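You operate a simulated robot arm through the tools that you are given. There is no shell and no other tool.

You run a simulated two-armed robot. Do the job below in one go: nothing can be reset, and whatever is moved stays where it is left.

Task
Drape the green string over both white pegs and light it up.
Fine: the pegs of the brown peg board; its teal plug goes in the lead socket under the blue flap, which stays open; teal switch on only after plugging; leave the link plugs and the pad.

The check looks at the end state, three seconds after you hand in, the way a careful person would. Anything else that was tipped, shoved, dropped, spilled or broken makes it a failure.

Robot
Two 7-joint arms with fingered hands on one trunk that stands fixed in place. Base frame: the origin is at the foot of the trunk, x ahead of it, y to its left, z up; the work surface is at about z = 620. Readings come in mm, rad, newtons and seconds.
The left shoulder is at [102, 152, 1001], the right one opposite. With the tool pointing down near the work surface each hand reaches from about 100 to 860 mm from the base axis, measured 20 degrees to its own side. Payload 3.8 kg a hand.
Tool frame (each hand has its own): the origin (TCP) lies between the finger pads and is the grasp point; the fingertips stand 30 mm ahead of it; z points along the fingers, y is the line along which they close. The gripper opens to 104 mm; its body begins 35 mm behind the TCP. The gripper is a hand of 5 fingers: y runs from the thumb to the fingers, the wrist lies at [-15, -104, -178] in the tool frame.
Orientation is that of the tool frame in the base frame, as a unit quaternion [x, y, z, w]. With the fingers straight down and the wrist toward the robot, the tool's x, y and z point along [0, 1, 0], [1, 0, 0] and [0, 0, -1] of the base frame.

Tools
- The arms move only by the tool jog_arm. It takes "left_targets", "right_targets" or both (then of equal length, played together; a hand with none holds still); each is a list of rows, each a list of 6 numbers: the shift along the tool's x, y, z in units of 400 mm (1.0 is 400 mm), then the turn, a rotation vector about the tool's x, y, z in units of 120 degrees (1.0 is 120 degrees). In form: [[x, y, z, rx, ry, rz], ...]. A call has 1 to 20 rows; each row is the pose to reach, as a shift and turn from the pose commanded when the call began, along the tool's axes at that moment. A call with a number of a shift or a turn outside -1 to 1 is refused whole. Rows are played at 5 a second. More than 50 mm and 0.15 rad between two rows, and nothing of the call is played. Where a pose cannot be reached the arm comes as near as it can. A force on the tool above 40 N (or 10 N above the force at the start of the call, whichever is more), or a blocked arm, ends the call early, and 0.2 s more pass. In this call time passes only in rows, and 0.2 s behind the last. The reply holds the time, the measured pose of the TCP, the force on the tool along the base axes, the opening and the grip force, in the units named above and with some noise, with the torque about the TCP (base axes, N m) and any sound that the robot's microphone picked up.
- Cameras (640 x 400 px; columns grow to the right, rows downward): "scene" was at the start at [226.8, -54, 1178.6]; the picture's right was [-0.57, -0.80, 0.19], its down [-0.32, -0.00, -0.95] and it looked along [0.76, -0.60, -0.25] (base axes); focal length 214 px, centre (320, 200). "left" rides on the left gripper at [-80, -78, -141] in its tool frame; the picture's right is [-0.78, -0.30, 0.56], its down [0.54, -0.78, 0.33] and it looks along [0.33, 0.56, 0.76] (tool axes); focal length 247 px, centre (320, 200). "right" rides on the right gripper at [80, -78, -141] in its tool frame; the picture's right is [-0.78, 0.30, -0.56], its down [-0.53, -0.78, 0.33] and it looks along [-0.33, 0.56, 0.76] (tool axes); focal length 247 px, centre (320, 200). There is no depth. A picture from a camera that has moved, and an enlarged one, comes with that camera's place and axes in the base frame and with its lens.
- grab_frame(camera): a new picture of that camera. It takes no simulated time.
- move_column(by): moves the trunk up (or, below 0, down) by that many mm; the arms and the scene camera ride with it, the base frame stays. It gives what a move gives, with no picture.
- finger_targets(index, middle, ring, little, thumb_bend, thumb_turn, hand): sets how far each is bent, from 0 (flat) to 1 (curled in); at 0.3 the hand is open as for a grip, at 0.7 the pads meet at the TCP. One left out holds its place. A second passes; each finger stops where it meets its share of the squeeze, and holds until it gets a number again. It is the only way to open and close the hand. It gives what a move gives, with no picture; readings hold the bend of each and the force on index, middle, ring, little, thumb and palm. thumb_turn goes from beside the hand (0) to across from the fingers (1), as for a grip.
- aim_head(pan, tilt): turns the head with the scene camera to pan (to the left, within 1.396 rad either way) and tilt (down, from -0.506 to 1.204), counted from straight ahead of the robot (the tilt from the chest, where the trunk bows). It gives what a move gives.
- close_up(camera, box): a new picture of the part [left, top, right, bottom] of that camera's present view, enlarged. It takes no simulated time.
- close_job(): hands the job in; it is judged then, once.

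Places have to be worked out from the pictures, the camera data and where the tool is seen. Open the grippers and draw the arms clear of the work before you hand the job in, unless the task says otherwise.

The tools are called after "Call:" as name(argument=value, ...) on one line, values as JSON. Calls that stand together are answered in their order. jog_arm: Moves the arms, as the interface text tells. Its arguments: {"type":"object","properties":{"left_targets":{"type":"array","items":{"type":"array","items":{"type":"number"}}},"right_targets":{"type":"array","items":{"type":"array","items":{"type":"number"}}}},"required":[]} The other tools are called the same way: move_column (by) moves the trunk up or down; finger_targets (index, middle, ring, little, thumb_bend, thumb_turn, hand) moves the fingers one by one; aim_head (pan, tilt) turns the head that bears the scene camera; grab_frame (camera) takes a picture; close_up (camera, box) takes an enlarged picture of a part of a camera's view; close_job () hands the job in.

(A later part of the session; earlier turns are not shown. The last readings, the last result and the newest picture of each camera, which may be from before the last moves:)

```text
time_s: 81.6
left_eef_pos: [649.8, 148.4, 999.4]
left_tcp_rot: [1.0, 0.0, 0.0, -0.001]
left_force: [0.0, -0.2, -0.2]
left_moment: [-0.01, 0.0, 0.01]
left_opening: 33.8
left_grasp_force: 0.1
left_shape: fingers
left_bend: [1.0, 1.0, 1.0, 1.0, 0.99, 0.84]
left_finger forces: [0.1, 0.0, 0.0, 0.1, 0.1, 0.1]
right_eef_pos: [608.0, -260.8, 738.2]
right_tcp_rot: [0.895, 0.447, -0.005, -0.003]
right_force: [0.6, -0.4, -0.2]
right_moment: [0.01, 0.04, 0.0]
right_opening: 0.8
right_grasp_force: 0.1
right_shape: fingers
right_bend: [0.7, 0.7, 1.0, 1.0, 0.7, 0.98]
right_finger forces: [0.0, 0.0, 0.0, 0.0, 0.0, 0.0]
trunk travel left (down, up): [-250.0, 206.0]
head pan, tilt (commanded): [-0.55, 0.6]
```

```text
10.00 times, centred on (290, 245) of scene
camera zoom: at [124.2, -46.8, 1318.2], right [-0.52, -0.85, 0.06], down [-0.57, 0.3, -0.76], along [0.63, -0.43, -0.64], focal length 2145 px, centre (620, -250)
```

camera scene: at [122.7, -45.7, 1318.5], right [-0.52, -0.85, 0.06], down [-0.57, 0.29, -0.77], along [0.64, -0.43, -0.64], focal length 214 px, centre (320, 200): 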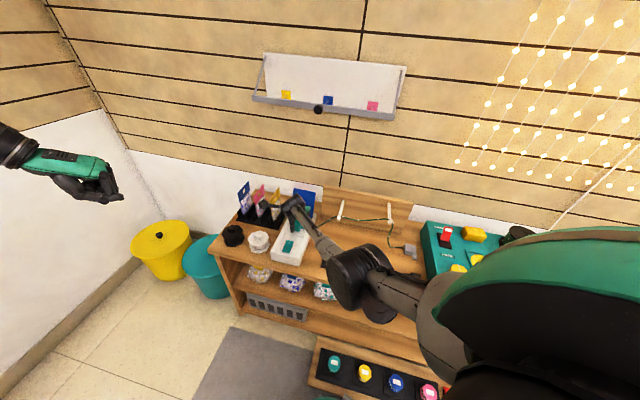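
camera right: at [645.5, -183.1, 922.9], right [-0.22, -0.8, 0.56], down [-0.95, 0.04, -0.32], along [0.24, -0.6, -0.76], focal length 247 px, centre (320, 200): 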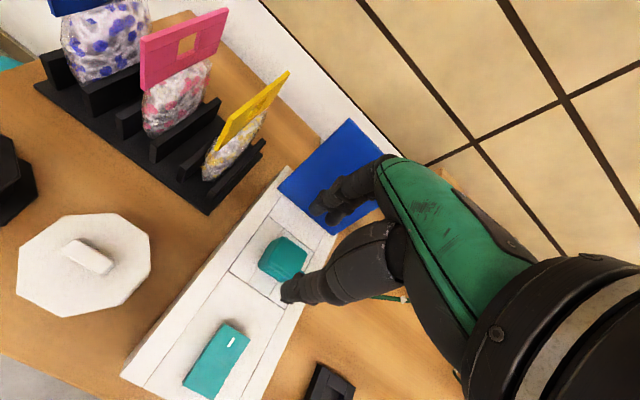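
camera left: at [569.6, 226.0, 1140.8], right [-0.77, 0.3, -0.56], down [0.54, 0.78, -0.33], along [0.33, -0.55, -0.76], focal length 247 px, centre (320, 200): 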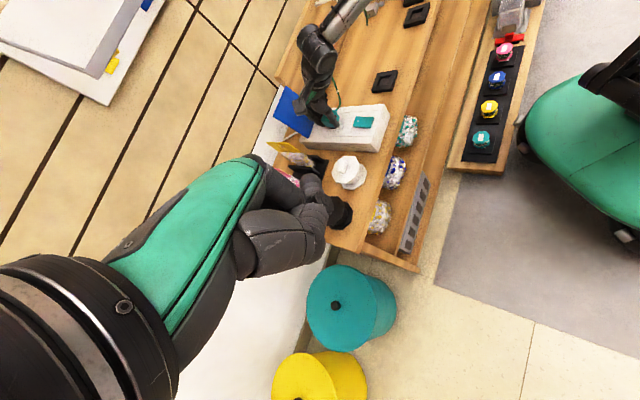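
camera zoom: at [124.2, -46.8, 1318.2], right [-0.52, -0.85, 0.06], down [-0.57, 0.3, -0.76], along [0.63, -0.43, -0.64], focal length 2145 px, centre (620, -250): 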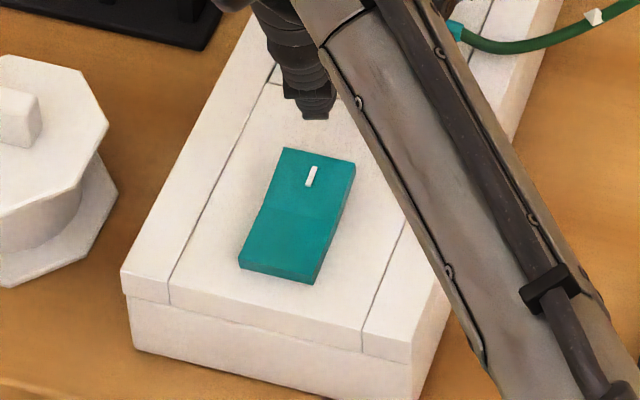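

The near half lies flush and the far half (white bar) is raised, so pressing the far half turns it on. I shift 10 mm back so the thumb tip is over the far half, and press down in small steps listening for the click.

Call:
jog_arm(right_targets=[[0, -0.025, 0, 0, 0, 0], [0, -0.025, 0.025, 0, 0, 0], [0, -0.025, 0.045, 0, 0, 0], [0, -0.025, 0.052, 0, 0, 0], [0, -0.025, 0.057, 0, 0, 0], [0, -0.025, 0.062, 0, 0, 0]])

Call:
close_up(camera="left", box=[315, 85, 385, 145])

Call:
close_up(camera="right", box=[200, 160, 350, 310])

```text
time_s: 83.0
left_eef_pos: [649.8, 148.9, 999.5]
left_tcp_rot: [1.0, 0.0, -0.001, 0.0]
left_force: [0.7, 0.1, -0.2]
left_moment: [-0.01, 0.03, 0.03]
left_opening: 33.8
left_grasp_force: 0.0
left_shape: fingers
left_bend: [1.0, 1.0, 1.0, 1.0, 0.99, 0.84]
left_finger forces: [0.1, 0.0, 0.0, 0.0, 0.0, 0.0]
right_eef_pos: [599.7, -254.5, 716.9]
right_tcp_rot: [0.895, 0.447, -0.004, -0.001]
right_force: [-0.5, 0.0, 0.1]
right_moment: [0.01, 0.01, 0.03]
right_opening: 0.7
right_grasp_force: 0.0
right_shape: fingers
right_bend: [0.7, 0.7, 1.0, 1.0, 0.7, 0.98]
right_finger forces: [0.1, 0.1, 0.0, 0.0, 0.0, 0.0]
trunk travel left (down, up): [-250.0, 206.0]
head pan, tilt (commanded): [-0.55, 0.6]
```

```text
6.67 times, centred on (350, 115) of left
camera zoom: at [569.2, 227.5, 1140.3], right [-0.78, 0.3, -0.56], down [0.53, 0.78, -0.33], along [0.33, -0.56, -0.76], focal length 1646 px, centre (120, 767)
```

zoom: 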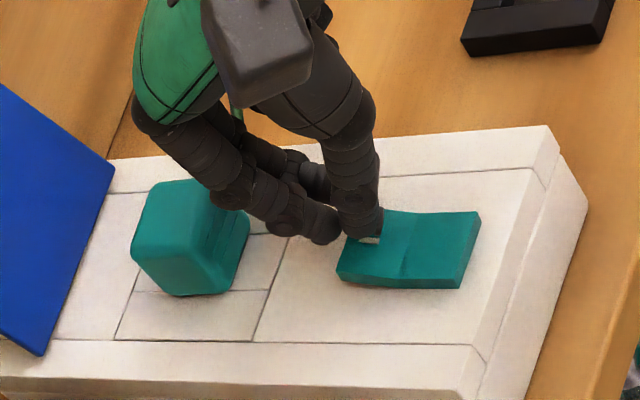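

```text
2.67 times, centred on (275, 235) of right
camera zoom: at [585.8, -143.5, 857.6], right [-0.22, -0.8, 0.56], down [-0.95, 0.04, -0.32], along [0.24, -0.6, -0.76], focal length 659 px, centre (440, 107)
```

zoom: 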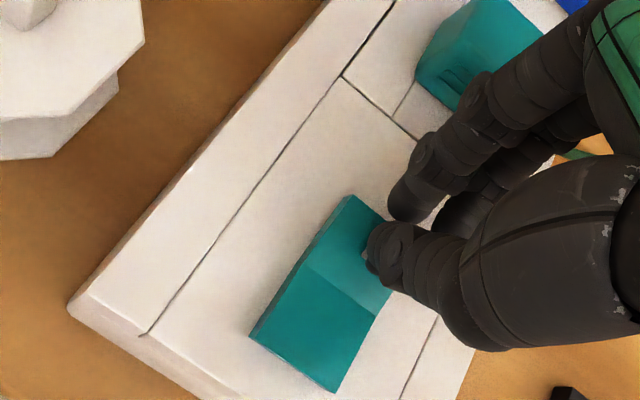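

The thumb tip is right over the white mark, not touching yet. I press down in 1 mm steps.

Call:
jog_arm(right_targets=[[0, 0, 0.0025, 0, 0, 0], [0, 0, 0.005, 0, 0, 0], [0, 0, 0.0075, 0, 0, 0], [0, 0, 0.01, 0, 0, 0], [0, 0, 0.0125, 0, 0, 0], [0, 0, 0.015, 0, 0, 0]])

Call:
close_up(camera="left", box=[315, 85, 385, 145])

```text
time_s: 84.4
left_eef_pos: [649.5, 148.7, 1001.2]
left_tcp_rot: [1.0, 0.0, 0.0, 0.0]
left_force: [0.0, 0.3, -0.1]
left_moment: [-0.01, -0.03, 0.0]
left_opening: 33.8
left_grasp_force: 0.1
left_shape: fingers
left_bend: [1.0, 1.0, 1.0, 1.0, 0.99, 0.84]
left_finger forces: [0.0, 0.0, 0.1, 0.0, 0.1, 0.0]
right_eef_pos: [599.2, -255.4, 712.7]
right_tcp_rot: [0.894, 0.447, -0.004, -0.001]
right_force: [-0.8, 0.5, 2.2]
right_moment: [-0.02, 0.04, -0.01]
right_opening: 0.9
right_grasp_force: 1.0
right_shape: fingers
right_bend: [0.7, 0.7, 1.0, 1.0, 0.7, 0.98]
right_finger forces: [0.1, 0.0, 0.0, 0.0, 2.2, 0.1]
trunk travel left (down, up): [-250.0, 206.0]
head pan, tilt (commanded): [-0.55, 0.6]
```

```text
6.67 times, centred on (350, 115) of left
camera zoom: at [568.9, 227.6, 1140.5], right [-0.78, 0.3, -0.56], down [0.54, 0.78, -0.33], along [0.33, -0.56, -0.76], focal length 1646 px, centre (120, 767)
```

zoom: 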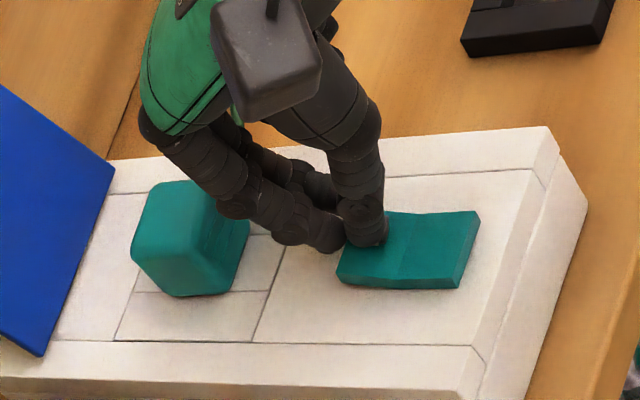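

Thumb contact has begun (2.2 N). I keep pressing in 1 mm steps.

Call:
jog_arm(right_targets=[[0, 0, 0.0025, 0, 0, 0], [0, 0, 0.005, 0, 0, 0], [0, 0, 0.0075, 0, 0, 0], [0, 0, 0.01, 0, 0, 0]])

Call:
close_up(camera="left", box=[315, 85, 385, 145])

Call:
grab_frame(camera="scene")

```text
time_s: 85.4
left_eef_pos: [648.3, 148.8, 1001.2]
left_tcp_rot: [1.0, 0.0, 0.002, 0.0]
left_force: [-1.0, 0.8, -0.4]
left_moment: [0.01, -0.01, -0.01]
left_opening: 33.9
left_grasp_force: 0.1
left_shape: fingers
left_bend: [1.0, 1.0, 1.0, 1.0, 0.99, 0.84]
left_finger forces: [0.0, 0.0, 0.0, 0.0, 0.0, 0.0]
right_eef_pos: [598.9, -255.2, 708.4]
right_tcp_rot: [0.894, 0.447, -0.003, 0.0]
right_force: [-1.6, 0.6, 9.4]
right_moment: [0.13, 0.07, 0.04]
right_opening: 0.6
right_grasp_force: 5.0
right_shape: fingers
right_bend: [0.7, 0.7, 1.0, 1.0, 0.7, 0.98]
right_finger forces: [0.0, 0.0, 0.0, 0.0, 9.4, 0.1]
trunk travel left (down, up): [-250.0, 206.0]
head pan, tilt (commanded): [-0.55, 0.6]
```

```text
6.67 times, centred on (350, 115) of left
camera zoom: at [567.9, 227.9, 1141.1], right [-0.78, 0.3, -0.56], down [0.54, 0.78, -0.33], along [0.34, -0.56, -0.76], focal length 1646 px, centre (120, 767)
```

zoom: 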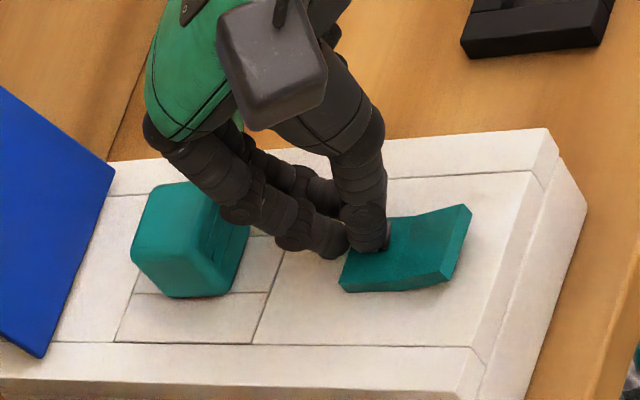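

```text
taken
camera scene: at [121.7, -45.7, 1318.6], right [-0.52, -0.85, 0.06], down [-0.57, 0.29, -0.77], along [0.64, -0.43, -0.64], focal length 214 px, centre (320, 200)
```

scene: 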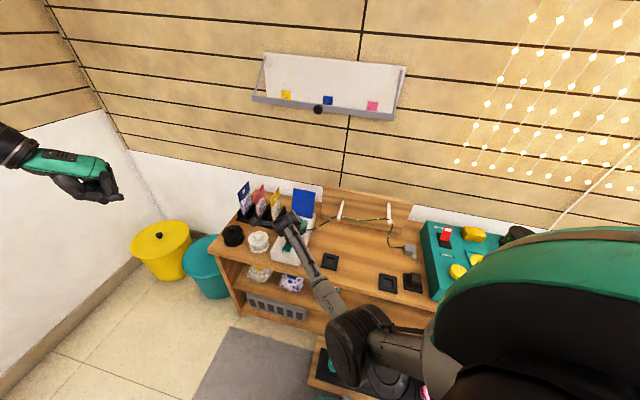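

The rocker has tipped: the near half is now up and the far half down. I check whether the string is lit.

Call:
close_up(camera="scene", box=[310, 190, 430, 270])

Call:
close_up(camera="left", box=[300, 0, 400, 110])

```text
5.00 times, centred on (370, 230) of scene
camera zoom: at [121.7, -45.7, 1318.6], right [-0.52, -0.85, 0.06], down [-0.57, 0.29, -0.77], along [0.64, -0.43, -0.64], focal length 1072 px, centre (70, 50)
```

zoom: 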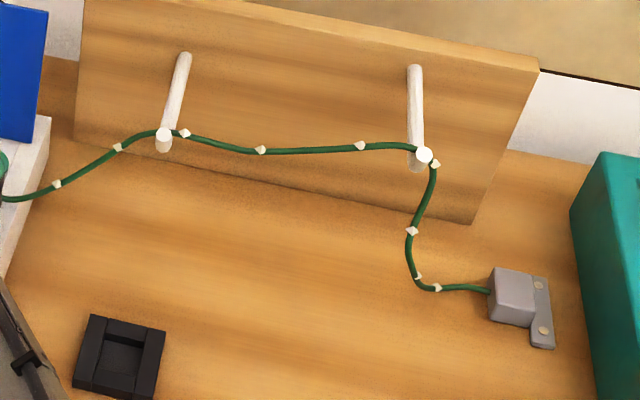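

```text
3.64 times, centred on (350, 55) of left
camera zoom: at [567.9, 227.9, 1141.1], right [-0.78, 0.3, -0.56], down [0.54, 0.78, -0.33], along [0.34, -0.56, -0.76], focal length 898 px, centre (211, 727)
```

zoom: 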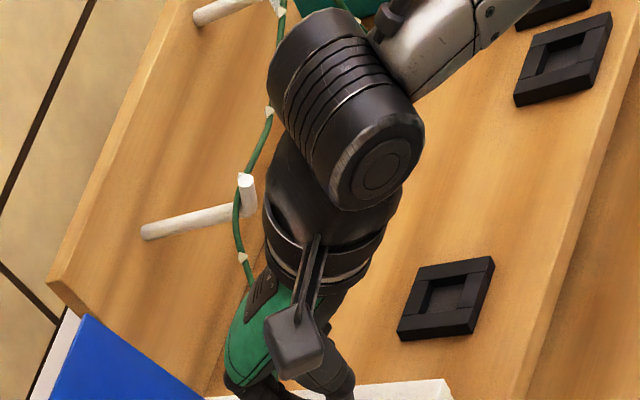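

The beads do not clearly glow yet. I raise the hand off the rocker and re-check rocker position and beads.

Call:
jog_arm(right_targets=[[0, 0, -0.02, 0, 0, 0], [0, 0, -0.06, 0, 0, 0], [0, 0, -0.12, 0, 0, 0]])

Call:
close_up(camera="left", box=[315, 85, 385, 145])

Call:
close_up(camera="scene", box=[310, 190, 430, 270])

```text
time_s: 86.2
left_eef_pos: [649.2, 148.7, 1000.3]
left_tcp_rot: [1.0, 0.001, 0.0, 0.0]
left_force: [0.1, -1.0, -0.4]
left_moment: [-0.01, -0.02, 0.02]
left_opening: 33.6
left_grasp_force: 0.1
left_shape: fingers
left_bend: [1.0, 1.0, 1.0, 1.0, 0.99, 0.84]
left_finger forces: [0.1, 0.1, 0.0, 0.0, 0.0, 0.0]
right_eef_pos: [599.3, -254.4, 756.1]
right_tcp_rot: [0.895, 0.447, -0.005, -0.001]
right_force: [0.4, 1.0, 0.7]
right_moment: [-0.02, -0.02, 0.0]
right_opening: 0.7
right_grasp_force: 0.1
right_shape: fingers
right_bend: [0.7, 0.7, 1.0, 1.0, 0.7, 0.98]
right_finger forces: [0.0, 0.0, 0.0, 0.0, 0.0, 0.1]
trunk travel left (down, up): [-250.0, 206.0]
head pan, tilt (commanded): [-0.55, 0.6]
```

```text
6.67 times, centred on (350, 115) of left
camera zoom: at [569.2, 227.6, 1140.3], right [-0.78, 0.3, -0.56], down [0.53, 0.78, -0.33], along [0.33, -0.56, -0.76], focal length 1646 px, centre (120, 767)
```

zoom: 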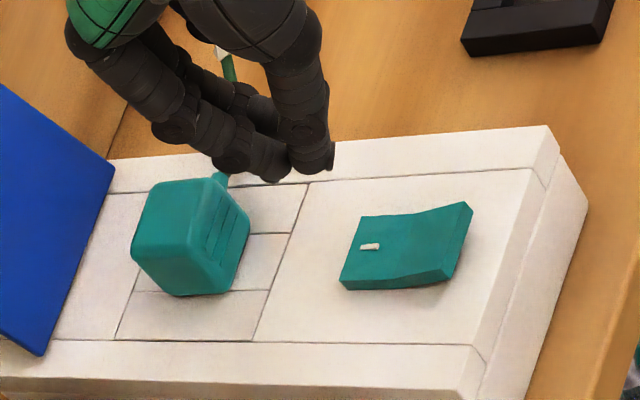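

```text
5.00 times, centred on (370, 230) of scene
camera zoom: at [123.3, -46.2, 1318.3], right [-0.52, -0.85, 0.06], down [-0.57, 0.3, -0.77], along [0.64, -0.43, -0.64], focal length 1072 px, centre (70, 50)
```

zoom: 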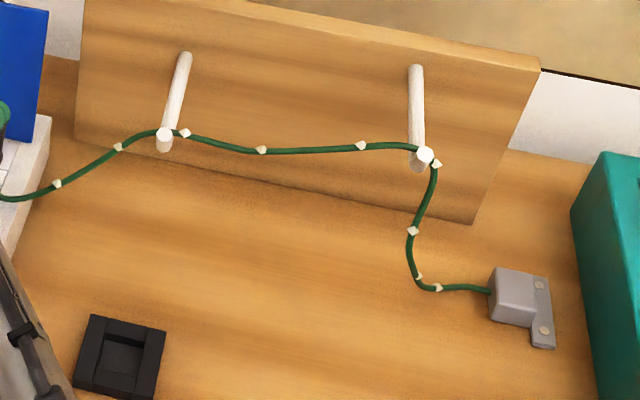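

The rocker stays over in the on position. I zoom strongly on some beads to compare with their earlier appearance.

Call:
close_up(camera="scene", box=[335, 205, 365, 225])

Call:
close_up(camera="scene", box=[375, 205, 405, 240])

Call:
close_up(camera="scene", box=[500, 140, 600, 200])

Call:
close_up(camera="left", box=[316, 100, 345, 130])

```text
16.00 times, centred on (350, 215) of scene
camera zoom: at [123.3, -46.2, 1318.3], right [-0.52, -0.85, 0.06], down [-0.57, 0.3, -0.77], along [0.64, -0.43, -0.64], focal length 3432 px, centre (-160, -40)
```

zoom: 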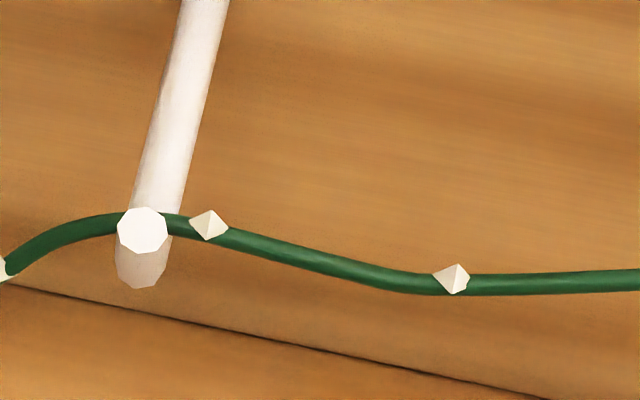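

```text
11.43 times, centred on (390, 222) of scene
camera zoom: at [123.3, -46.2, 1318.3], right [-0.52, -0.85, 0.06], down [-0.57, 0.3, -0.77], along [0.64, -0.43, -0.64], focal length 2451 px, centre (-480, -57)
```

zoom: 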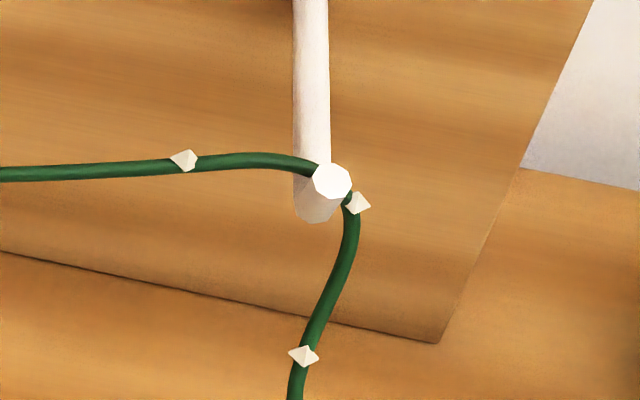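

```text
6.40 times, centred on (550, 170) of scene
camera zoom: at [123.3, -46.2, 1318.3], right [-0.52, -0.85, 0.06], down [-0.57, 0.3, -0.77], along [0.64, -0.43, -0.64], focal length 1373 px, centre (-1152, 392)
```

zoom: 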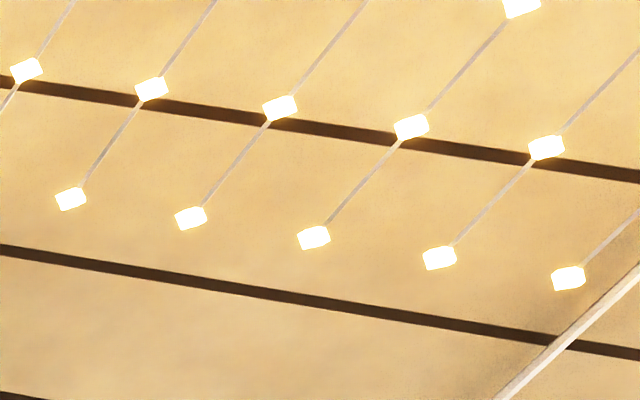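

```text
13.33 times, centred on (330, 115) of left
camera zoom: at [569.2, 227.6, 1140.3], right [-0.78, 0.3, -0.56], down [0.53, 0.78, -0.33], along [0.33, -0.56, -0.76], focal length 3293 px, centre (180, 1333)
```

zoom: 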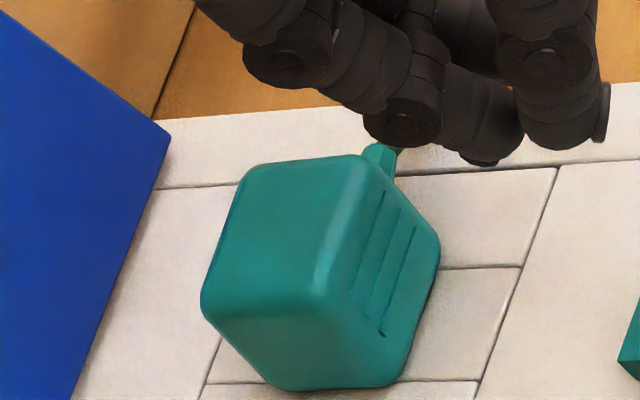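

Compared with the glowing wall lights, the green string's beads are not lit. Perhaps the plug is not fully home; I zoom in on its bottom edge for a gap.

Call:
close_up(camera="left", box=[318, 114, 338, 126])

Call:
close_up(camera="scene", box=[296, 214, 312, 232])

Call:
grab_frame(camera="right")

```text
16.00 times, centred on (328, 120) of left
camera zoom: at [569.2, 227.6, 1140.3], right [-0.78, 0.3, -0.56], down [0.53, 0.78, -0.33], along [0.33, -0.56, -0.76], focal length 3952 px, centre (192, 1480)
```

zoom: 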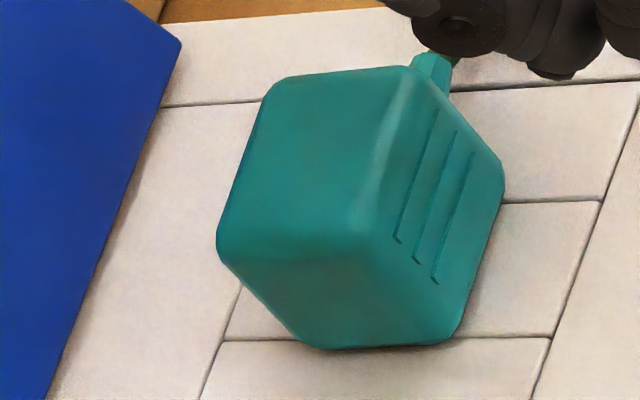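

```text
16.00 times, centred on (304, 223) of scene
camera zoom: at [123.3, -46.2, 1318.3], right [-0.52, -0.85, 0.06], down [-0.57, 0.3, -0.77], along [0.64, -0.43, -0.64], focal length 3432 px, centre (576, -168)
```

zoom: 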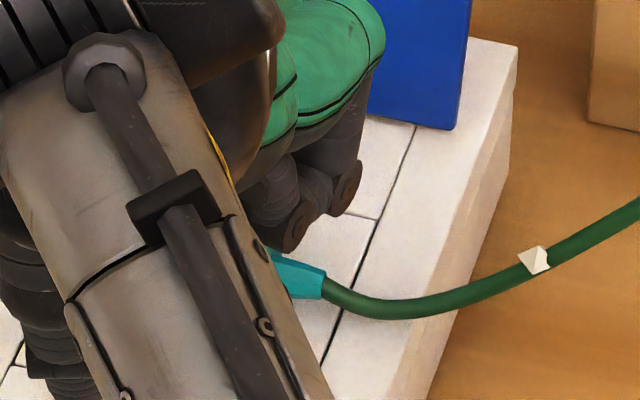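

```text
taken
camera right: at [585.8, -143.3, 897.2], right [-0.22, -0.8, 0.56], down [-0.95, 0.04, -0.32], along [0.24, -0.6, -0.76], focal length 247 px, centre (320, 200)
```

right: 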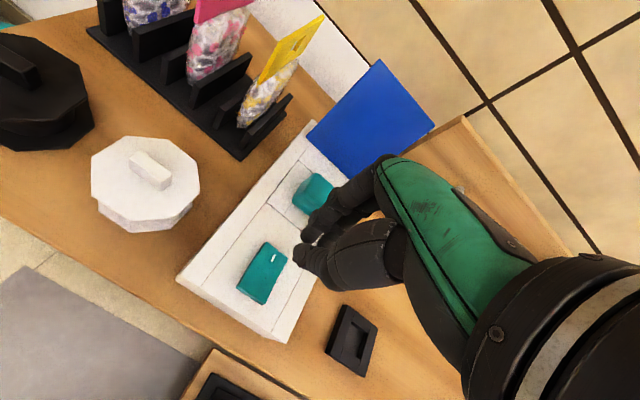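

The plug looks flush and the rocker is over, yet nothing glows, so the plug is probably not latched. Before touching the plug again I switch the rocker back off by pressing its raised near half: I move 29 mm back and press down.

Call:
jog_arm(right_targets=[[0.005, -0.035, 0, 0, 0, 0], [0.011, -0.072, 0, 0, 0, 0], [0.011, -0.072, 0.05, 0, 0, 0], [0.011, -0.072, 0.09, 0, 0, 0], [0.011, -0.072, 0.1, 0, 0, 0]])

Call:
close_up(camera="left", box=[315, 85, 385, 145])

```text
time_s: 87.4
left_eef_pos: [649.9, 149.7, 999.6]
left_tcp_rot: [1.0, 0.0, 0.0, 0.0]
left_force: [-0.6, 0.1, 0.1]
left_moment: [-0.03, 0.01, 0.01]
left_opening: 33.4
left_grasp_force: 0.0
left_shape: fingers
left_bend: [1.0, 1.0, 1.0, 1.0, 0.99, 0.84]
left_finger forces: [0.0, 0.0, 0.1, 0.0, 0.0, 0.0]
right_eef_pos: [579.4, -234.5, 715.9]
right_tcp_rot: [0.895, 0.446, -0.004, -0.002]
right_force: [0.3, 0.2, -0.1]
right_moment: [0.02, 0.01, -0.01]
right_opening: 0.6
right_grasp_force: 0.1
right_shape: fingers
right_bend: [0.7, 0.7, 1.0, 1.0, 0.7, 0.98]
right_finger forces: [0.0, 0.1, 0.1, 0.1, 0.0, 0.0]
trunk travel left (down, up): [-250.0, 206.0]
head pan, tilt (commanded): [-0.55, 0.6]
```

```text
6.67 times, centred on (350, 115) of left
camera zoom: at [569.2, 227.5, 1140.3], right [-0.78, 0.3, -0.56], down [0.53, 0.78, -0.33], along [0.33, -0.56, -0.76], focal length 1646 px, centre (120, 767)
```

zoom: 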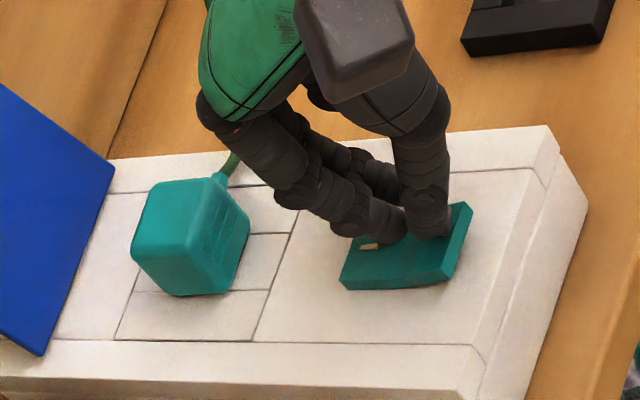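

The thumb is over the raised near half. I press it down to return the rocker to off.

Call:
jog_arm(right_targets=[[0, 0, 0.004, 0, 0, 0], [0, 0, 0.008, 0, 0, 0], [0, 0, 0.012, 0, 0, 0], [0, 0, 0.016, 0, 0, 0], [0, 0, 0.019, 0, 0, 0], [0, 0, 0.022, 0, 0, 0]])

Call:
close_up(camera="left", box=[315, 85, 385, 145])

```text
time_s: 88.8
left_eef_pos: [648.2, 151.2, 1001.3]
left_tcp_rot: [1.0, 0.0, 0.0, 0.0]
left_force: [0.0, 0.7, 0.7]
left_moment: [0.02, 0.03, 0.02]
left_opening: 34.0
left_grasp_force: 0.0
left_shape: fingers
left_bend: [1.0, 1.0, 1.0, 1.0, 0.99, 0.84]
left_finger forces: [0.0, 0.0, 0.1, 0.0, 0.0, 0.1]
right_eef_pos: [580.3, -233.1, 708.1]
right_tcp_rot: [0.894, 0.447, -0.002, 0.001]
right_force: [1.2, -0.7, 10.1]
right_moment: [0.03, -0.02, 0.01]
right_opening: 0.0
right_grasp_force: 5.3
right_shape: fingers
right_bend: [0.7, 0.7, 1.0, 1.0, 0.7, 0.98]
right_finger forces: [5.2, 0.7, 0.0, 0.1, 4.3, 0.0]
trunk travel left (down, up): [-250.0, 206.0]
head pan, tilt (commanded): [-0.55, 0.6]
```

```text
6.67 times, centred on (350, 115) of left
camera zoom: at [568.0, 227.9, 1141.1], right [-0.78, 0.3, -0.56], down [0.54, 0.78, -0.33], along [0.34, -0.56, -0.76], focal length 1646 px, centre (120, 767)
```

zoom: 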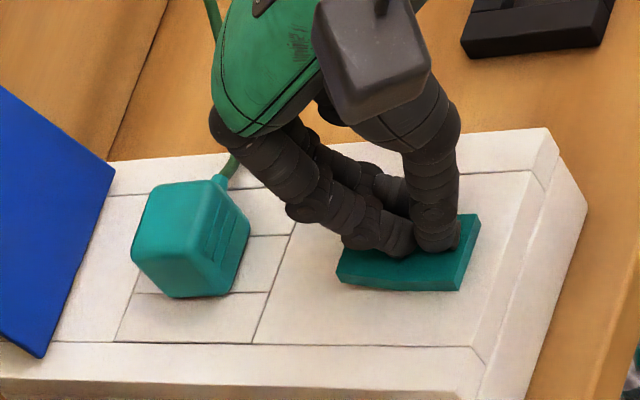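

The near half appears down again. I raise the hand and verify that the rocker is off.

Call:
jog_arm(right_targets=[[0, 0, -0.03, 0, 0, 0], [0, 0, -0.08, 0, 0, 0], [0, 0.03, -0.14, 0, 0, 0]])

Call:
close_up(camera="left", box=[315, 95, 385, 145])

```text
time_s: 89.6
left_eef_pos: [649.0, 148.2, 999.6]
left_tcp_rot: [1.0, 0.001, 0.0, -0.001]
left_force: [-0.6, -0.3, -0.5]
left_moment: [-0.02, -0.01, 0.02]
left_opening: 33.7
left_grasp_force: 0.0
left_shape: fingers
left_bend: [1.0, 1.0, 1.0, 1.0, 0.99, 0.84]
left_finger forces: [0.1, 0.1, 0.0, 0.0, 0.0, 0.1]
right_eef_pos: [589.4, -242.0, 761.2]
right_tcp_rot: [0.894, 0.448, -0.004, -0.001]
right_force: [0.5, -0.3, -0.6]
right_moment: [0.03, 0.0, 0.03]
right_opening: 0.4
right_grasp_force: 0.0
right_shape: fingers
right_bend: [0.7, 0.7, 1.0, 1.0, 0.7, 0.98]
right_finger forces: [0.1, 0.0, 0.1, 0.1, 0.0, 0.0]
trunk travel left (down, up): [-250.0, 206.0]
head pan, tilt (commanded): [-0.55, 0.6]
```

```text
8.00 times, centred on (350, 120) of left
camera zoom: at [569.6, 227.2, 1140.1], right [-0.78, 0.3, -0.56], down [0.53, 0.78, -0.33], along [0.33, -0.56, -0.76], focal length 1976 px, centre (80, 840)
```

zoom: 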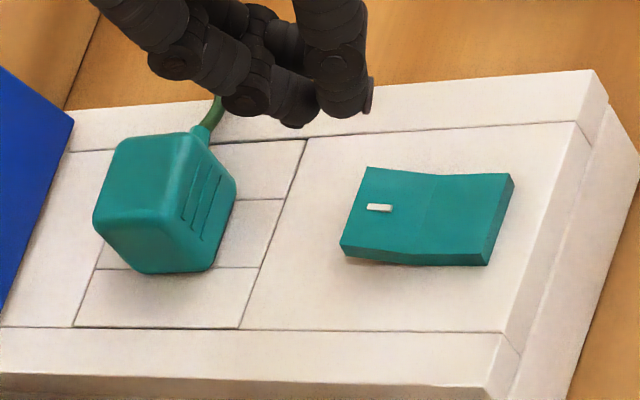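

The rocker is off again. Now I bring the hand back over the plug with its yaw squared to the box, opening the digits to regrasp higher up so the fingertips will not touch the box this time.

Call:
jog_arm(right_targets=[[-0.002, 0.05, 0, 0, 0, 0.015], [-0.005, 0.1, 0, 0, 0, 0.03], [-0.008, 0.15, 0, 0, 0, 0.045], [-0.011, 0.2, 0, 0, 0, 0.06], [-0.0135, 0.237, 0, 0, 0, 0.0722]])

Call:
finger_targets(hand="right", index=0.42, middle=0.42, thumb_bend=0.42)

Call:
close_up(camera="right", box=[220, 150, 380, 310])

Call:
close_up(camera="left", box=[305, 80, 365, 135])

```text
time_s: 90.8
left_eef_pos: [649.1, 149.4, 1000.6]
left_tcp_rot: [1.0, 0.0, 0.0, -0.001]
left_force: [-0.5, 0.5, 0.1]
left_moment: [-0.02, 0.03, -0.03]
left_opening: 33.7
left_grasp_force: 0.0
left_shape: fingers
left_bend: [1.0, 1.0, 1.0, 1.0, 0.99, 0.84]
left_finger forces: [0.1, 0.0, 0.0, 0.1, 0.0, 0.0]
right_eef_pos: [663.0, -304.1, 759.8]
right_tcp_rot: [0.925, 0.379, -0.004, -0.002]
right_force: [0.3, 0.4, 1.0]
right_moment: [-0.01, 0.02, 0.04]
right_opening: 0.5
right_grasp_force: 0.0
right_shape: fingers
right_bend: [0.7, 0.7, 1.0, 1.0, 0.7, 0.98]
right_finger forces: [0.0, 0.1, 0.0, 0.1, 0.0, 0.1]
trunk travel left (down, up): [-250.0, 206.0]
head pan, tilt (commanded): [-0.55, 0.6]
```

```text
time_s: 91.8
left_eef_pos: [649.8, 149.6, 1000.3]
left_tcp_rot: [1.0, 0.0, -0.001, -0.001]
left_force: [0.1, -0.4, 0.7]
left_moment: [-0.01, 0.0, 0.01]
left_opening: 33.7
left_grasp_force: 0.1
left_shape: fingers
left_bend: [1.0, 1.0, 1.0, 1.0, 0.99, 0.84]
left_finger forces: [0.1, 0.0, 0.1, 0.0, 0.0, 0.0]
right_eef_pos: [661.9, -303.7, 760.7]
right_tcp_rot: [0.925, 0.379, -0.005, -0.002]
right_force: [0.1, 0.5, 0.9]
right_moment: [0.05, -0.01, 0.05]
right_opening: 72.3
right_grasp_force: 0.0
right_shape: fingers
right_bend: [0.42, 0.42, 1.0, 1.0, 0.42, 0.98]
right_finger forces: [0.1, 0.1, 0.0, 0.0, 0.0, 0.0]
trunk travel left (down, up): [-250.0, 206.0]
head pan, tilt (commanded): [-0.55, 0.6]
```

```text
2.50 times, centred on (300, 230) of right
camera zoom: at [665.5, -191.6, 901.5], right [-0.34, -0.75, 0.56], down [-0.93, 0.18, -0.32], along [0.14, -0.63, -0.76], focal length 617 px, centre (370, 125)
```

zoom: 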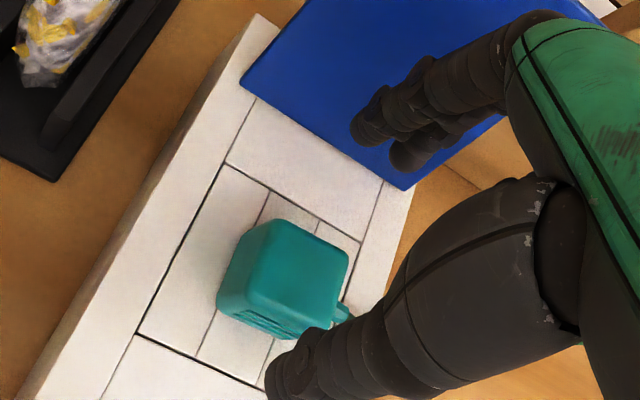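

```text
7.27 times, centred on (335, 108) of left
camera zoom: at [569.3, 227.4, 1140.3], right [-0.78, 0.3, -0.56], down [0.53, 0.78, -0.33], along [0.33, -0.56, -0.76], focal length 1796 px, centre (211, 873)
```

zoom: 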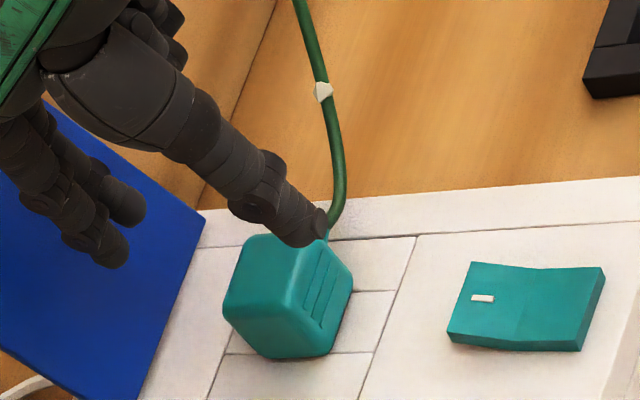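

Viewed from above, the plug sits in the hole but is yawed several degrees, so it is loose rather than latched. I descend to grip it higher on its body (TCP z≈713), keeping the fingertips clear of the box.

Call:
jog_arm(right_targets=[[0, -0.004, 0.04, 0, 0, 0], [0, -0.004, 0.08, 0, 0, 0], [0, -0.004, 0.105, 0, 0, 0], [0, -0.004, 0.119, 0, 0, 0]])

Call:
close_up(camera="right", box=[220, 150, 380, 310])

Call:
close_up(camera="left", box=[305, 80, 365, 135])

```text
time_s: 92.8
left_eef_pos: [647.8, 149.1, 1001.3]
left_tcp_rot: [1.0, 0.0, 0.0, 0.0]
left_force: [1.1, 0.5, -0.7]
left_moment: [0.01, 0.0, 0.01]
left_opening: 33.5
left_grasp_force: 0.0
left_shape: fingers
left_bend: [1.0, 1.0, 1.0, 1.0, 0.99, 0.84]
left_finger forces: [0.1, 0.0, 0.1, 0.0, 0.1, 0.0]
right_eef_pos: [660.0, -301.5, 712.8]
right_tcp_rot: [0.925, 0.379, -0.004, -0.001]
right_force: [0.1, 0.2, -0.6]
right_moment: [0.0, 0.0, 0.0]
right_opening: 72.4
right_grasp_force: 0.1
right_shape: fingers
right_bend: [0.42, 0.42, 1.0, 1.0, 0.42, 0.98]
right_finger forces: [0.0, 0.1, 0.0, 0.0, 0.0, 0.1]
trunk travel left (down, up): [-250.0, 206.0]
head pan, tilt (commanded): [-0.55, 0.6]
```

```text
2.50 times, centred on (300, 230) of right
camera zoom: at [663.2, -189.6, 854.8], right [-0.34, -0.75, 0.56], down [-0.93, 0.18, -0.32], along [0.14, -0.63, -0.76], focal length 617 px, centre (370, 125)
```

zoom: 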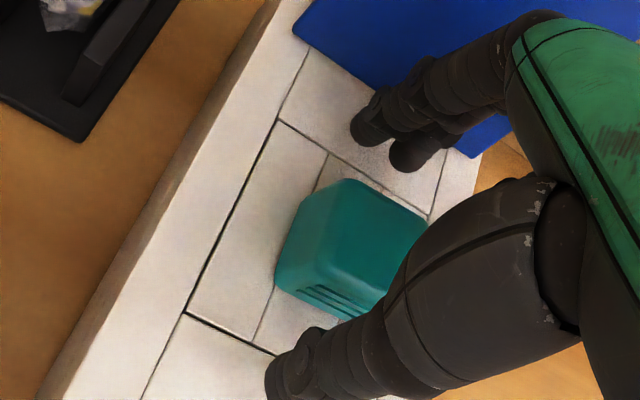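

```text
7.27 times, centred on (335, 108) of left
camera zoom: at [569.4, 227.4, 1140.2], right [-0.78, 0.3, -0.56], down [0.53, 0.78, -0.33], along [0.33, -0.56, -0.76], focal length 1796 px, centre (211, 873)
```

zoom: 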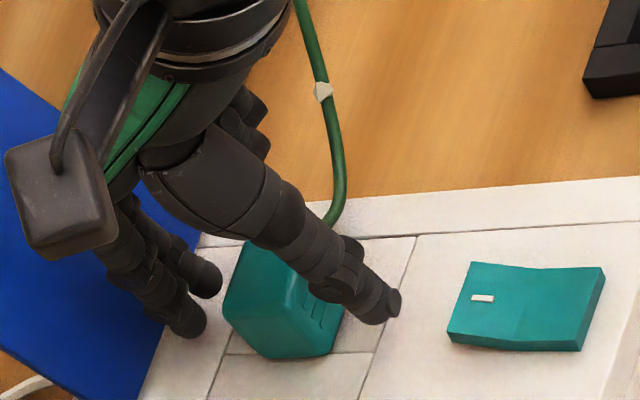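

The plug is yawed about −9° by the pull of its cable. I grip it with index, middle and thumb.

Call:
finger_targets(hand="right", index=0.7, middle=0.7, thumb_bend=0.7)

Call:
close_up(camera="right", box=[220, 150, 380, 310])

Call:
close_up(camera="left", box=[310, 90, 350, 130])

```text
time_s: 93.8
left_eef_pos: [649.1, 147.5, 1000.0]
left_tcp_rot: [1.0, 0.0, 0.0, 0.0]
left_force: [-0.4, 0.4, -0.1]
left_moment: [0.02, -0.04, -0.03]
left_opening: 33.8
left_grasp_force: 0.0
left_shape: fingers
left_bend: [1.0, 1.0, 1.0, 1.0, 0.99, 0.84]
left_finger forces: [0.0, 0.0, 0.1, 0.1, 0.0, 0.0]
right_eef_pos: [659.2, -302.6, 714.4]
right_tcp_rot: [0.925, 0.379, -0.004, -0.001]
right_force: [3.6, -5.3, 1.6]
right_moment: [-0.21, -0.14, 0.09]
right_opening: 29.0
right_grasp_force: 13.0
right_shape: fingers
right_bend: [0.6, 0.62, 1.0, 1.0, 0.59, 0.97]
right_finger forces: [7.5, 8.6, 0.1, 0.1, 9.6, 0.0]
trunk travel left (down, up): [-250.0, 206.0]
head pan, tilt (commanded): [-0.55, 0.6]
```

```text
2.50 times, centred on (300, 230) of right
camera zoom: at [663.4, -190.5, 855.1], right [-0.34, -0.75, 0.56], down [-0.93, 0.18, -0.32], along [0.14, -0.63, -0.76], focal length 617 px, centre (370, 125)
```

zoom: 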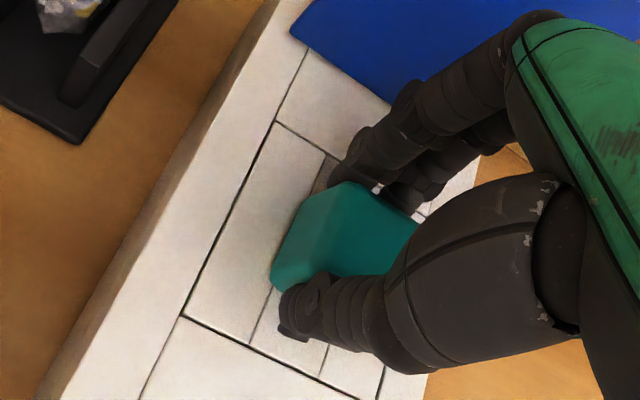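

```text
10.00 times, centred on (330, 110) of left
camera zoom: at [569.6, 226.8, 1140.3], right [-0.78, 0.3, -0.56], down [0.53, 0.78, -0.33], along [0.33, -0.55, -0.76], focal length 2470 px, centre (220, 1100)
```

zoom: 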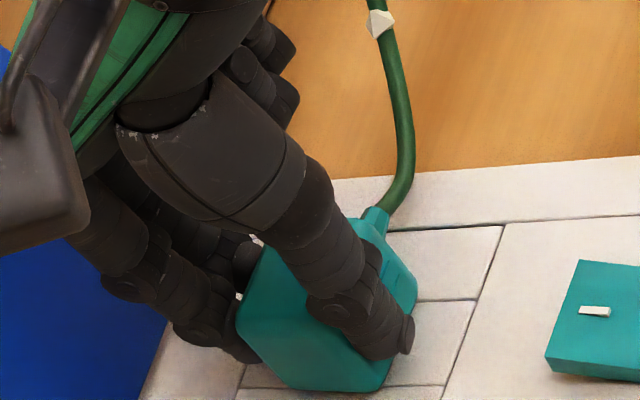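

The plug is captured in the hole (6 N reaction) and now yawed only about +3°. I rotate the hand −3°, ease 0.6 mm forward, and press down in 1 mm steps.

Call:
jog_arm(right_targets=[[0, 0.0015, 0, 0, 0, -0.012], [0, 0.0015, 0, 0, 0, -0.025], [0, 0.0015, 0.0025, 0, 0, -0.025], [0, 0.0015, 0.005, 0, 0, -0.025], [0, 0.0015, 0.0075, 0, 0, -0.025]])

Call:
close_up(camera="left", box=[310, 90, 350, 130])

```text
time_s: 95.0
left_eef_pos: [648.1, 149.6, 1000.9]
left_tcp_rot: [1.0, 0.0, 0.001, 0.0]
left_force: [0.0, 0.4, -0.1]
left_moment: [0.0, -0.02, -0.05]
left_opening: 33.9
left_grasp_force: 0.0
left_shape: fingers
left_bend: [1.0, 1.0, 1.0, 1.0, 0.99, 0.84]
left_finger forces: [0.0, 0.0, 0.1, 0.0, 0.1, 0.0]
right_eef_pos: [659.8, -302.2, 713.4]
right_tcp_rot: [0.915, 0.403, -0.003, -0.001]
right_force: [2.3, -4.6, 10.3]
right_moment: [-0.09, -0.03, 0.07]
right_opening: 28.8
right_grasp_force: 13.7
right_shape: fingers
right_bend: [0.6, 0.63, 1.0, 1.0, 0.6, 0.97]
right_finger forces: [7.8, 7.8, 0.0, 0.1, 10.7, 0.0]
trunk travel left (down, up): [-250.0, 206.0]
head pan, tilt (commanded): [-0.55, 0.6]
```

```text
10.00 times, centred on (330, 110) of left
camera zoom: at [567.9, 227.4, 1141.2], right [-0.78, 0.3, -0.56], down [0.54, 0.78, -0.33], along [0.34, -0.56, -0.76], focal length 2470 px, centre (220, 1100)
```

zoom: 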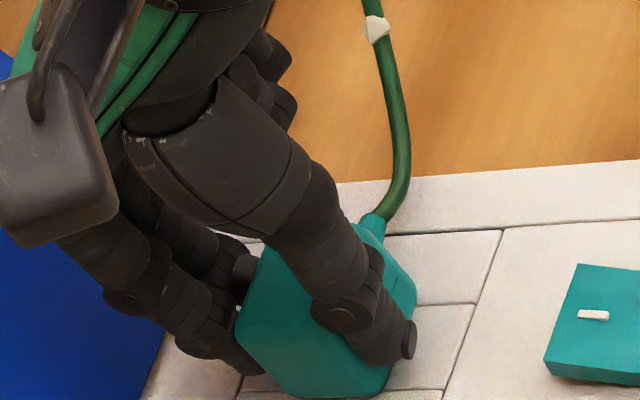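

The yaw now matches. A steady +F reaction shows the plug leaning on the near wall, so I ease 1 mm forward and press harder.

Call:
jog_arm(right_targets=[[0, 0.002, -0.002, 0, 0, 0], [0, 0.004, 0.0, 0, 0, 0], [0, 0.004, 0.003, 0, 0, 0], [0, 0.004, 0.006, 0, 0, 0]])

Call:
close_up(camera="left", box=[310, 90, 350, 130])

```text
time_s: 96.0
left_eef_pos: [647.7, 148.9, 1000.9]
left_tcp_rot: [1.0, -0.001, 0.001, 0.0]
left_force: [0.6, -0.5, 0.3]
left_moment: [-0.02, -0.04, 0.01]
left_opening: 33.9
left_grasp_force: 0.1
left_shape: fingers
left_bend: [1.0, 1.0, 1.0, 1.0, 0.99, 0.84]
left_finger forces: [0.1, 0.0, 0.0, 0.1, 0.0, 0.0]
right_eef_pos: [662.5, -302.4, 711.4]
right_tcp_rot: [0.915, 0.403, -0.003, 0.0]
right_force: [1.2, -3.5, 18.5]
right_moment: [-0.05, 0.0, 0.03]
right_opening: 29.0
right_grasp_force: 13.7
right_shape: fingers
right_bend: [0.61, 0.63, 1.0, 1.0, 0.6, 0.97]
right_finger forces: [7.3, 7.7, 0.0, 0.1, 12.0, 0.0]
trunk travel left (down, up): [-250.0, 206.0]
head pan, tilt (commanded): [-0.55, 0.6]
```

```text
10.00 times, centred on (330, 110) of left
camera zoom: at [567.1, 228.0, 1141.5], right [-0.77, 0.3, -0.56], down [0.54, 0.78, -0.33], along [0.34, -0.56, -0.76], focal length 2470 px, centre (220, 1100)
```

zoom: 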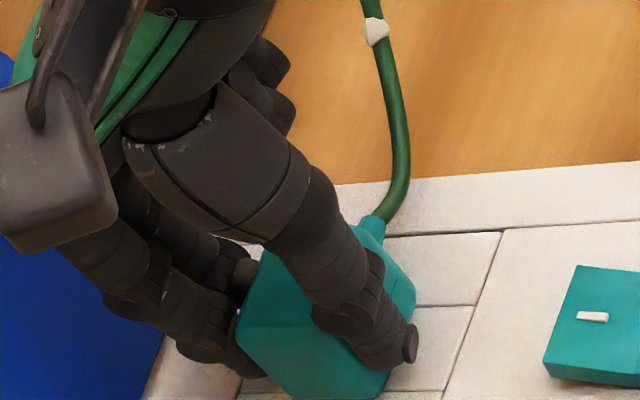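

Hard bottom at 18 N without a click. The earlier snap came while shifting toward −x with light pressure, so I reduce the pressure and sweep slowly −x by 4 mm, listening.

Call:
jog_arm(right_targets=[[0, 0, -0.004, 0, 0, 0], [-0.002, 0, -0.004, 0, 0, 0], [-0.004, 0, -0.004, 0, 0, 0], [-0.006, 0, -0.004, 0, 0, 0], [-0.008, 0, -0.004, 0, 0, 0], [-0.01, 0, -0.004, 0, 0, 0]])

Call:
close_up(camera="left", box=[310, 90, 350, 130])

```text
time_s: 97.4
left_eef_pos: [648.8, 149.2, 999.6]
left_tcp_rot: [1.0, 0.0, 0.0, 0.001]
left_force: [0.2, -0.6, -0.5]
left_moment: [0.05, 0.0, -0.01]
left_opening: 33.6
left_grasp_force: 0.0
left_shape: fingers
left_bend: [1.0, 1.0, 1.0, 1.0, 0.99, 0.84]
left_finger forces: [0.0, 0.0, 0.1, 0.0, 0.0, 0.0]
right_eef_pos: [661.4, -305.7, 711.2]
right_tcp_rot: [0.915, 0.403, -0.003, -0.002]
right_force: [8.8, 0.1, 13.5]
right_moment: [0.0, -0.24, 0.07]
right_opening: 28.9
right_grasp_force: 13.1
right_shape: fingers
right_bend: [0.61, 0.63, 1.0, 1.0, 0.61, 0.96]
right_finger forces: [8.4, 7.4, 0.0, 0.0, 10.4, 0.1]
trunk travel left (down, up): [-250.0, 206.0]
head pan, tilt (commanded): [-0.55, 0.6]
```

```text
10.00 times, centred on (330, 110) of left
camera zoom: at [568.4, 228.4, 1140.7], right [-0.78, 0.3, -0.56], down [0.53, 0.78, -0.33], along [0.34, -0.56, -0.76], focal length 2470 px, centre (220, 1100)
```

zoom: 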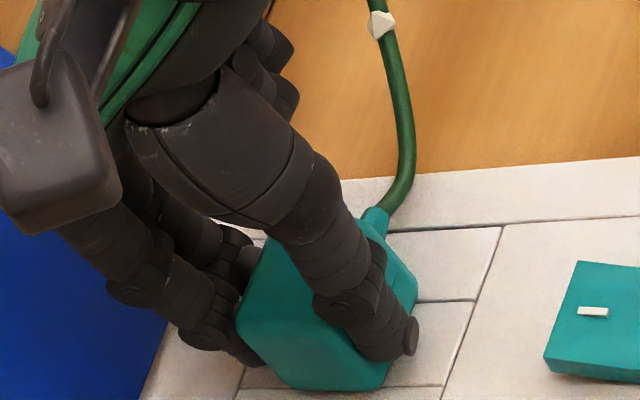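

Same forces as at the first snap but no new sound, so it may already be engaged. I re-centre and do a gentle pull test: raising a few millimetres to see whether the socket holds the plug.

Call:
jog_arm(right_targets=[[0.003, 0, 0, 0, 0, 0], [0.006, 0, 0, 0, 0, 0], [0.006, 0, -0.004, 0, 0, 0], [0.006, 0, -0.007, 0, 0, 0]])

Call:
close_up(camera="left", box=[310, 90, 350, 130])

```text
time_s: 98.4
left_eef_pos: [650.0, 149.4, 1000.0]
left_tcp_rot: [1.0, 0.001, 0.0, -0.001]
left_force: [-0.3, 0.1, 0.3]
left_moment: [0.01, -0.01, 0.01]
left_opening: 33.7
left_grasp_force: 0.1
left_shape: fingers
left_bend: [1.0, 1.0, 1.0, 1.0, 0.99, 0.84]
left_finger forces: [0.0, 0.1, 0.0, 0.0, 0.1, 0.1]
right_eef_pos: [659.1, -304.1, 712.3]
right_tcp_rot: [0.916, 0.402, -0.005, -0.001]
right_force: [7.2, -5.9, 8.6]
right_moment: [-0.15, -0.2, 0.08]
right_opening: 28.7
right_grasp_force: 13.3
right_shape: fingers
right_bend: [0.61, 0.63, 1.0, 1.0, 0.61, 0.96]
right_finger forces: [8.7, 8.7, 0.0, 0.0, 9.2, 0.1]
trunk travel left (down, up): [-250.0, 206.0]
head pan, tilt (commanded): [-0.55, 0.6]
```

```text
10.00 times, centred on (330, 110) of left
camera zoom: at [569.1, 227.3, 1140.3], right [-0.78, 0.3, -0.56], down [0.54, 0.78, -0.33], along [0.33, -0.56, -0.76], focal length 2470 px, centre (220, 1100)
```

zoom: 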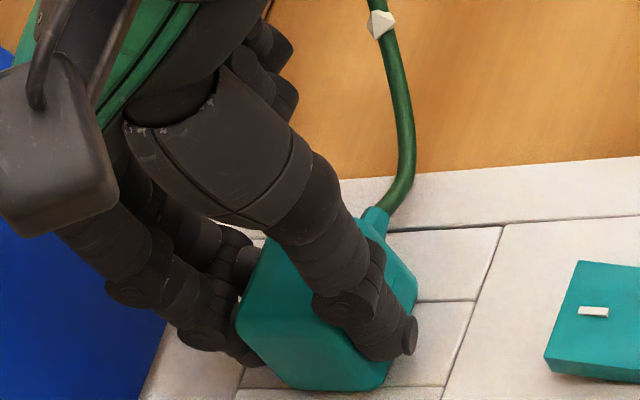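

There's a 9 N forward reaction and still 8.6 N upward: the hand is a bit too near and low. I move 2 mm forward and up 2 mm more to neutralise, then see whether the plug lifts.

Call:
jog_arm(right_targets=[[0, 0.0025, 0, 0, 0, 0], [0, 0.005, -0.003, 0, 0, 0], [0, 0.005, -0.006, 0, 0, 0]])

Call:
close_up(camera="left", box=[310, 90, 350, 130])

```text
time_s: 99.2
left_eef_pos: [650.2, 148.8, 1001.4]
left_tcp_rot: [1.0, -0.001, 0.0, 0.0]
left_force: [-0.3, -0.1, -0.9]
left_moment: [0.02, 0.03, 0.0]
left_opening: 33.6
left_grasp_force: 0.1
left_shape: fingers
left_bend: [1.0, 1.0, 1.0, 1.0, 0.99, 0.84]
left_finger forces: [0.0, 0.0, 0.0, 0.1, 0.0, 0.1]
right_eef_pos: [661.0, -305.1, 712.6]
right_tcp_rot: [0.916, 0.402, -0.007, -0.003]
right_force: [0.1, -1.0, 0.0]
right_moment: [-0.07, -0.04, 0.06]
right_opening: 28.7
right_grasp_force: 11.5
right_shape: fingers
right_bend: [0.61, 0.64, 1.0, 1.0, 0.6, 0.96]
right_finger forces: [6.5, 6.1, 0.1, 0.1, 11.3, 0.0]
trunk travel left (down, up): [-250.0, 206.0]
head pan, tilt (commanded): [-0.55, 0.6]
```

```text
10.00 times, centred on (330, 110) of left
camera zoom: at [569.5, 227.4, 1140.0], right [-0.78, 0.3, -0.56], down [0.53, 0.78, -0.33], along [0.33, -0.56, -0.76], focal length 2470 px, centre (220, 1100)
```

zoom: 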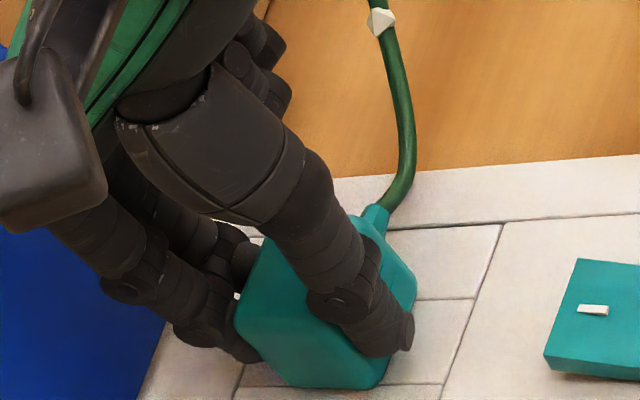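

Forces are neutral now. I raise in 1 mm steps to test retention.

Call:
jog_arm(right_targets=[[0, 0, -0.0025, 0, 0, 0], [0, 0, -0.005, 0, 0, 0], [0, 0, -0.0075, 0, 0, 0]])

Call:
close_up(camera="left", box=[310, 90, 350, 130])

```text
time_s: 100.0
left_eef_pos: [649.5, 149.7, 999.5]
left_tcp_rot: [1.0, 0.0, 0.0, 0.0]
left_force: [-0.3, -0.7, 0.2]
left_moment: [0.0, -0.02, -0.02]
left_opening: 33.7
left_grasp_force: 0.0
left_shape: fingers
left_bend: [1.0, 1.0, 1.0, 1.0, 0.99, 0.84]
left_finger forces: [0.0, 0.0, 0.0, 0.0, 0.1, 0.0]
right_eef_pos: [662.5, -306.2, 717.0]
right_tcp_rot: [0.915, 0.403, -0.004, -0.002]
right_force: [0.8, -1.4, 0.2]
right_moment: [0.01, 0.01, 0.0]
right_opening: 28.9
right_grasp_force: 11.6
right_shape: fingers
right_bend: [0.61, 0.64, 1.0, 1.0, 0.6, 0.96]
right_finger forces: [6.2, 5.4, 0.1, 0.0, 11.7, 0.0]
trunk travel left (down, up): [-250.0, 206.0]
head pan, tilt (commanded): [-0.55, 0.6]
```

```text
10.00 times, centred on (330, 110) of left
camera zoom: at [569.3, 227.4, 1140.2], right [-0.78, 0.3, -0.56], down [0.53, 0.78, -0.33], along [0.33, -0.56, -0.76], focal length 2470 px, centre (220, 1100)
```

zoom: 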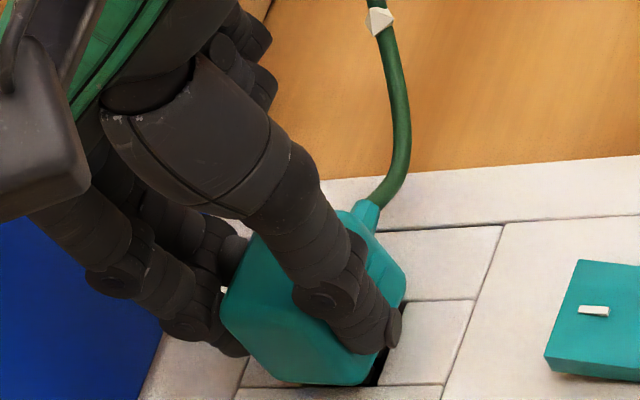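

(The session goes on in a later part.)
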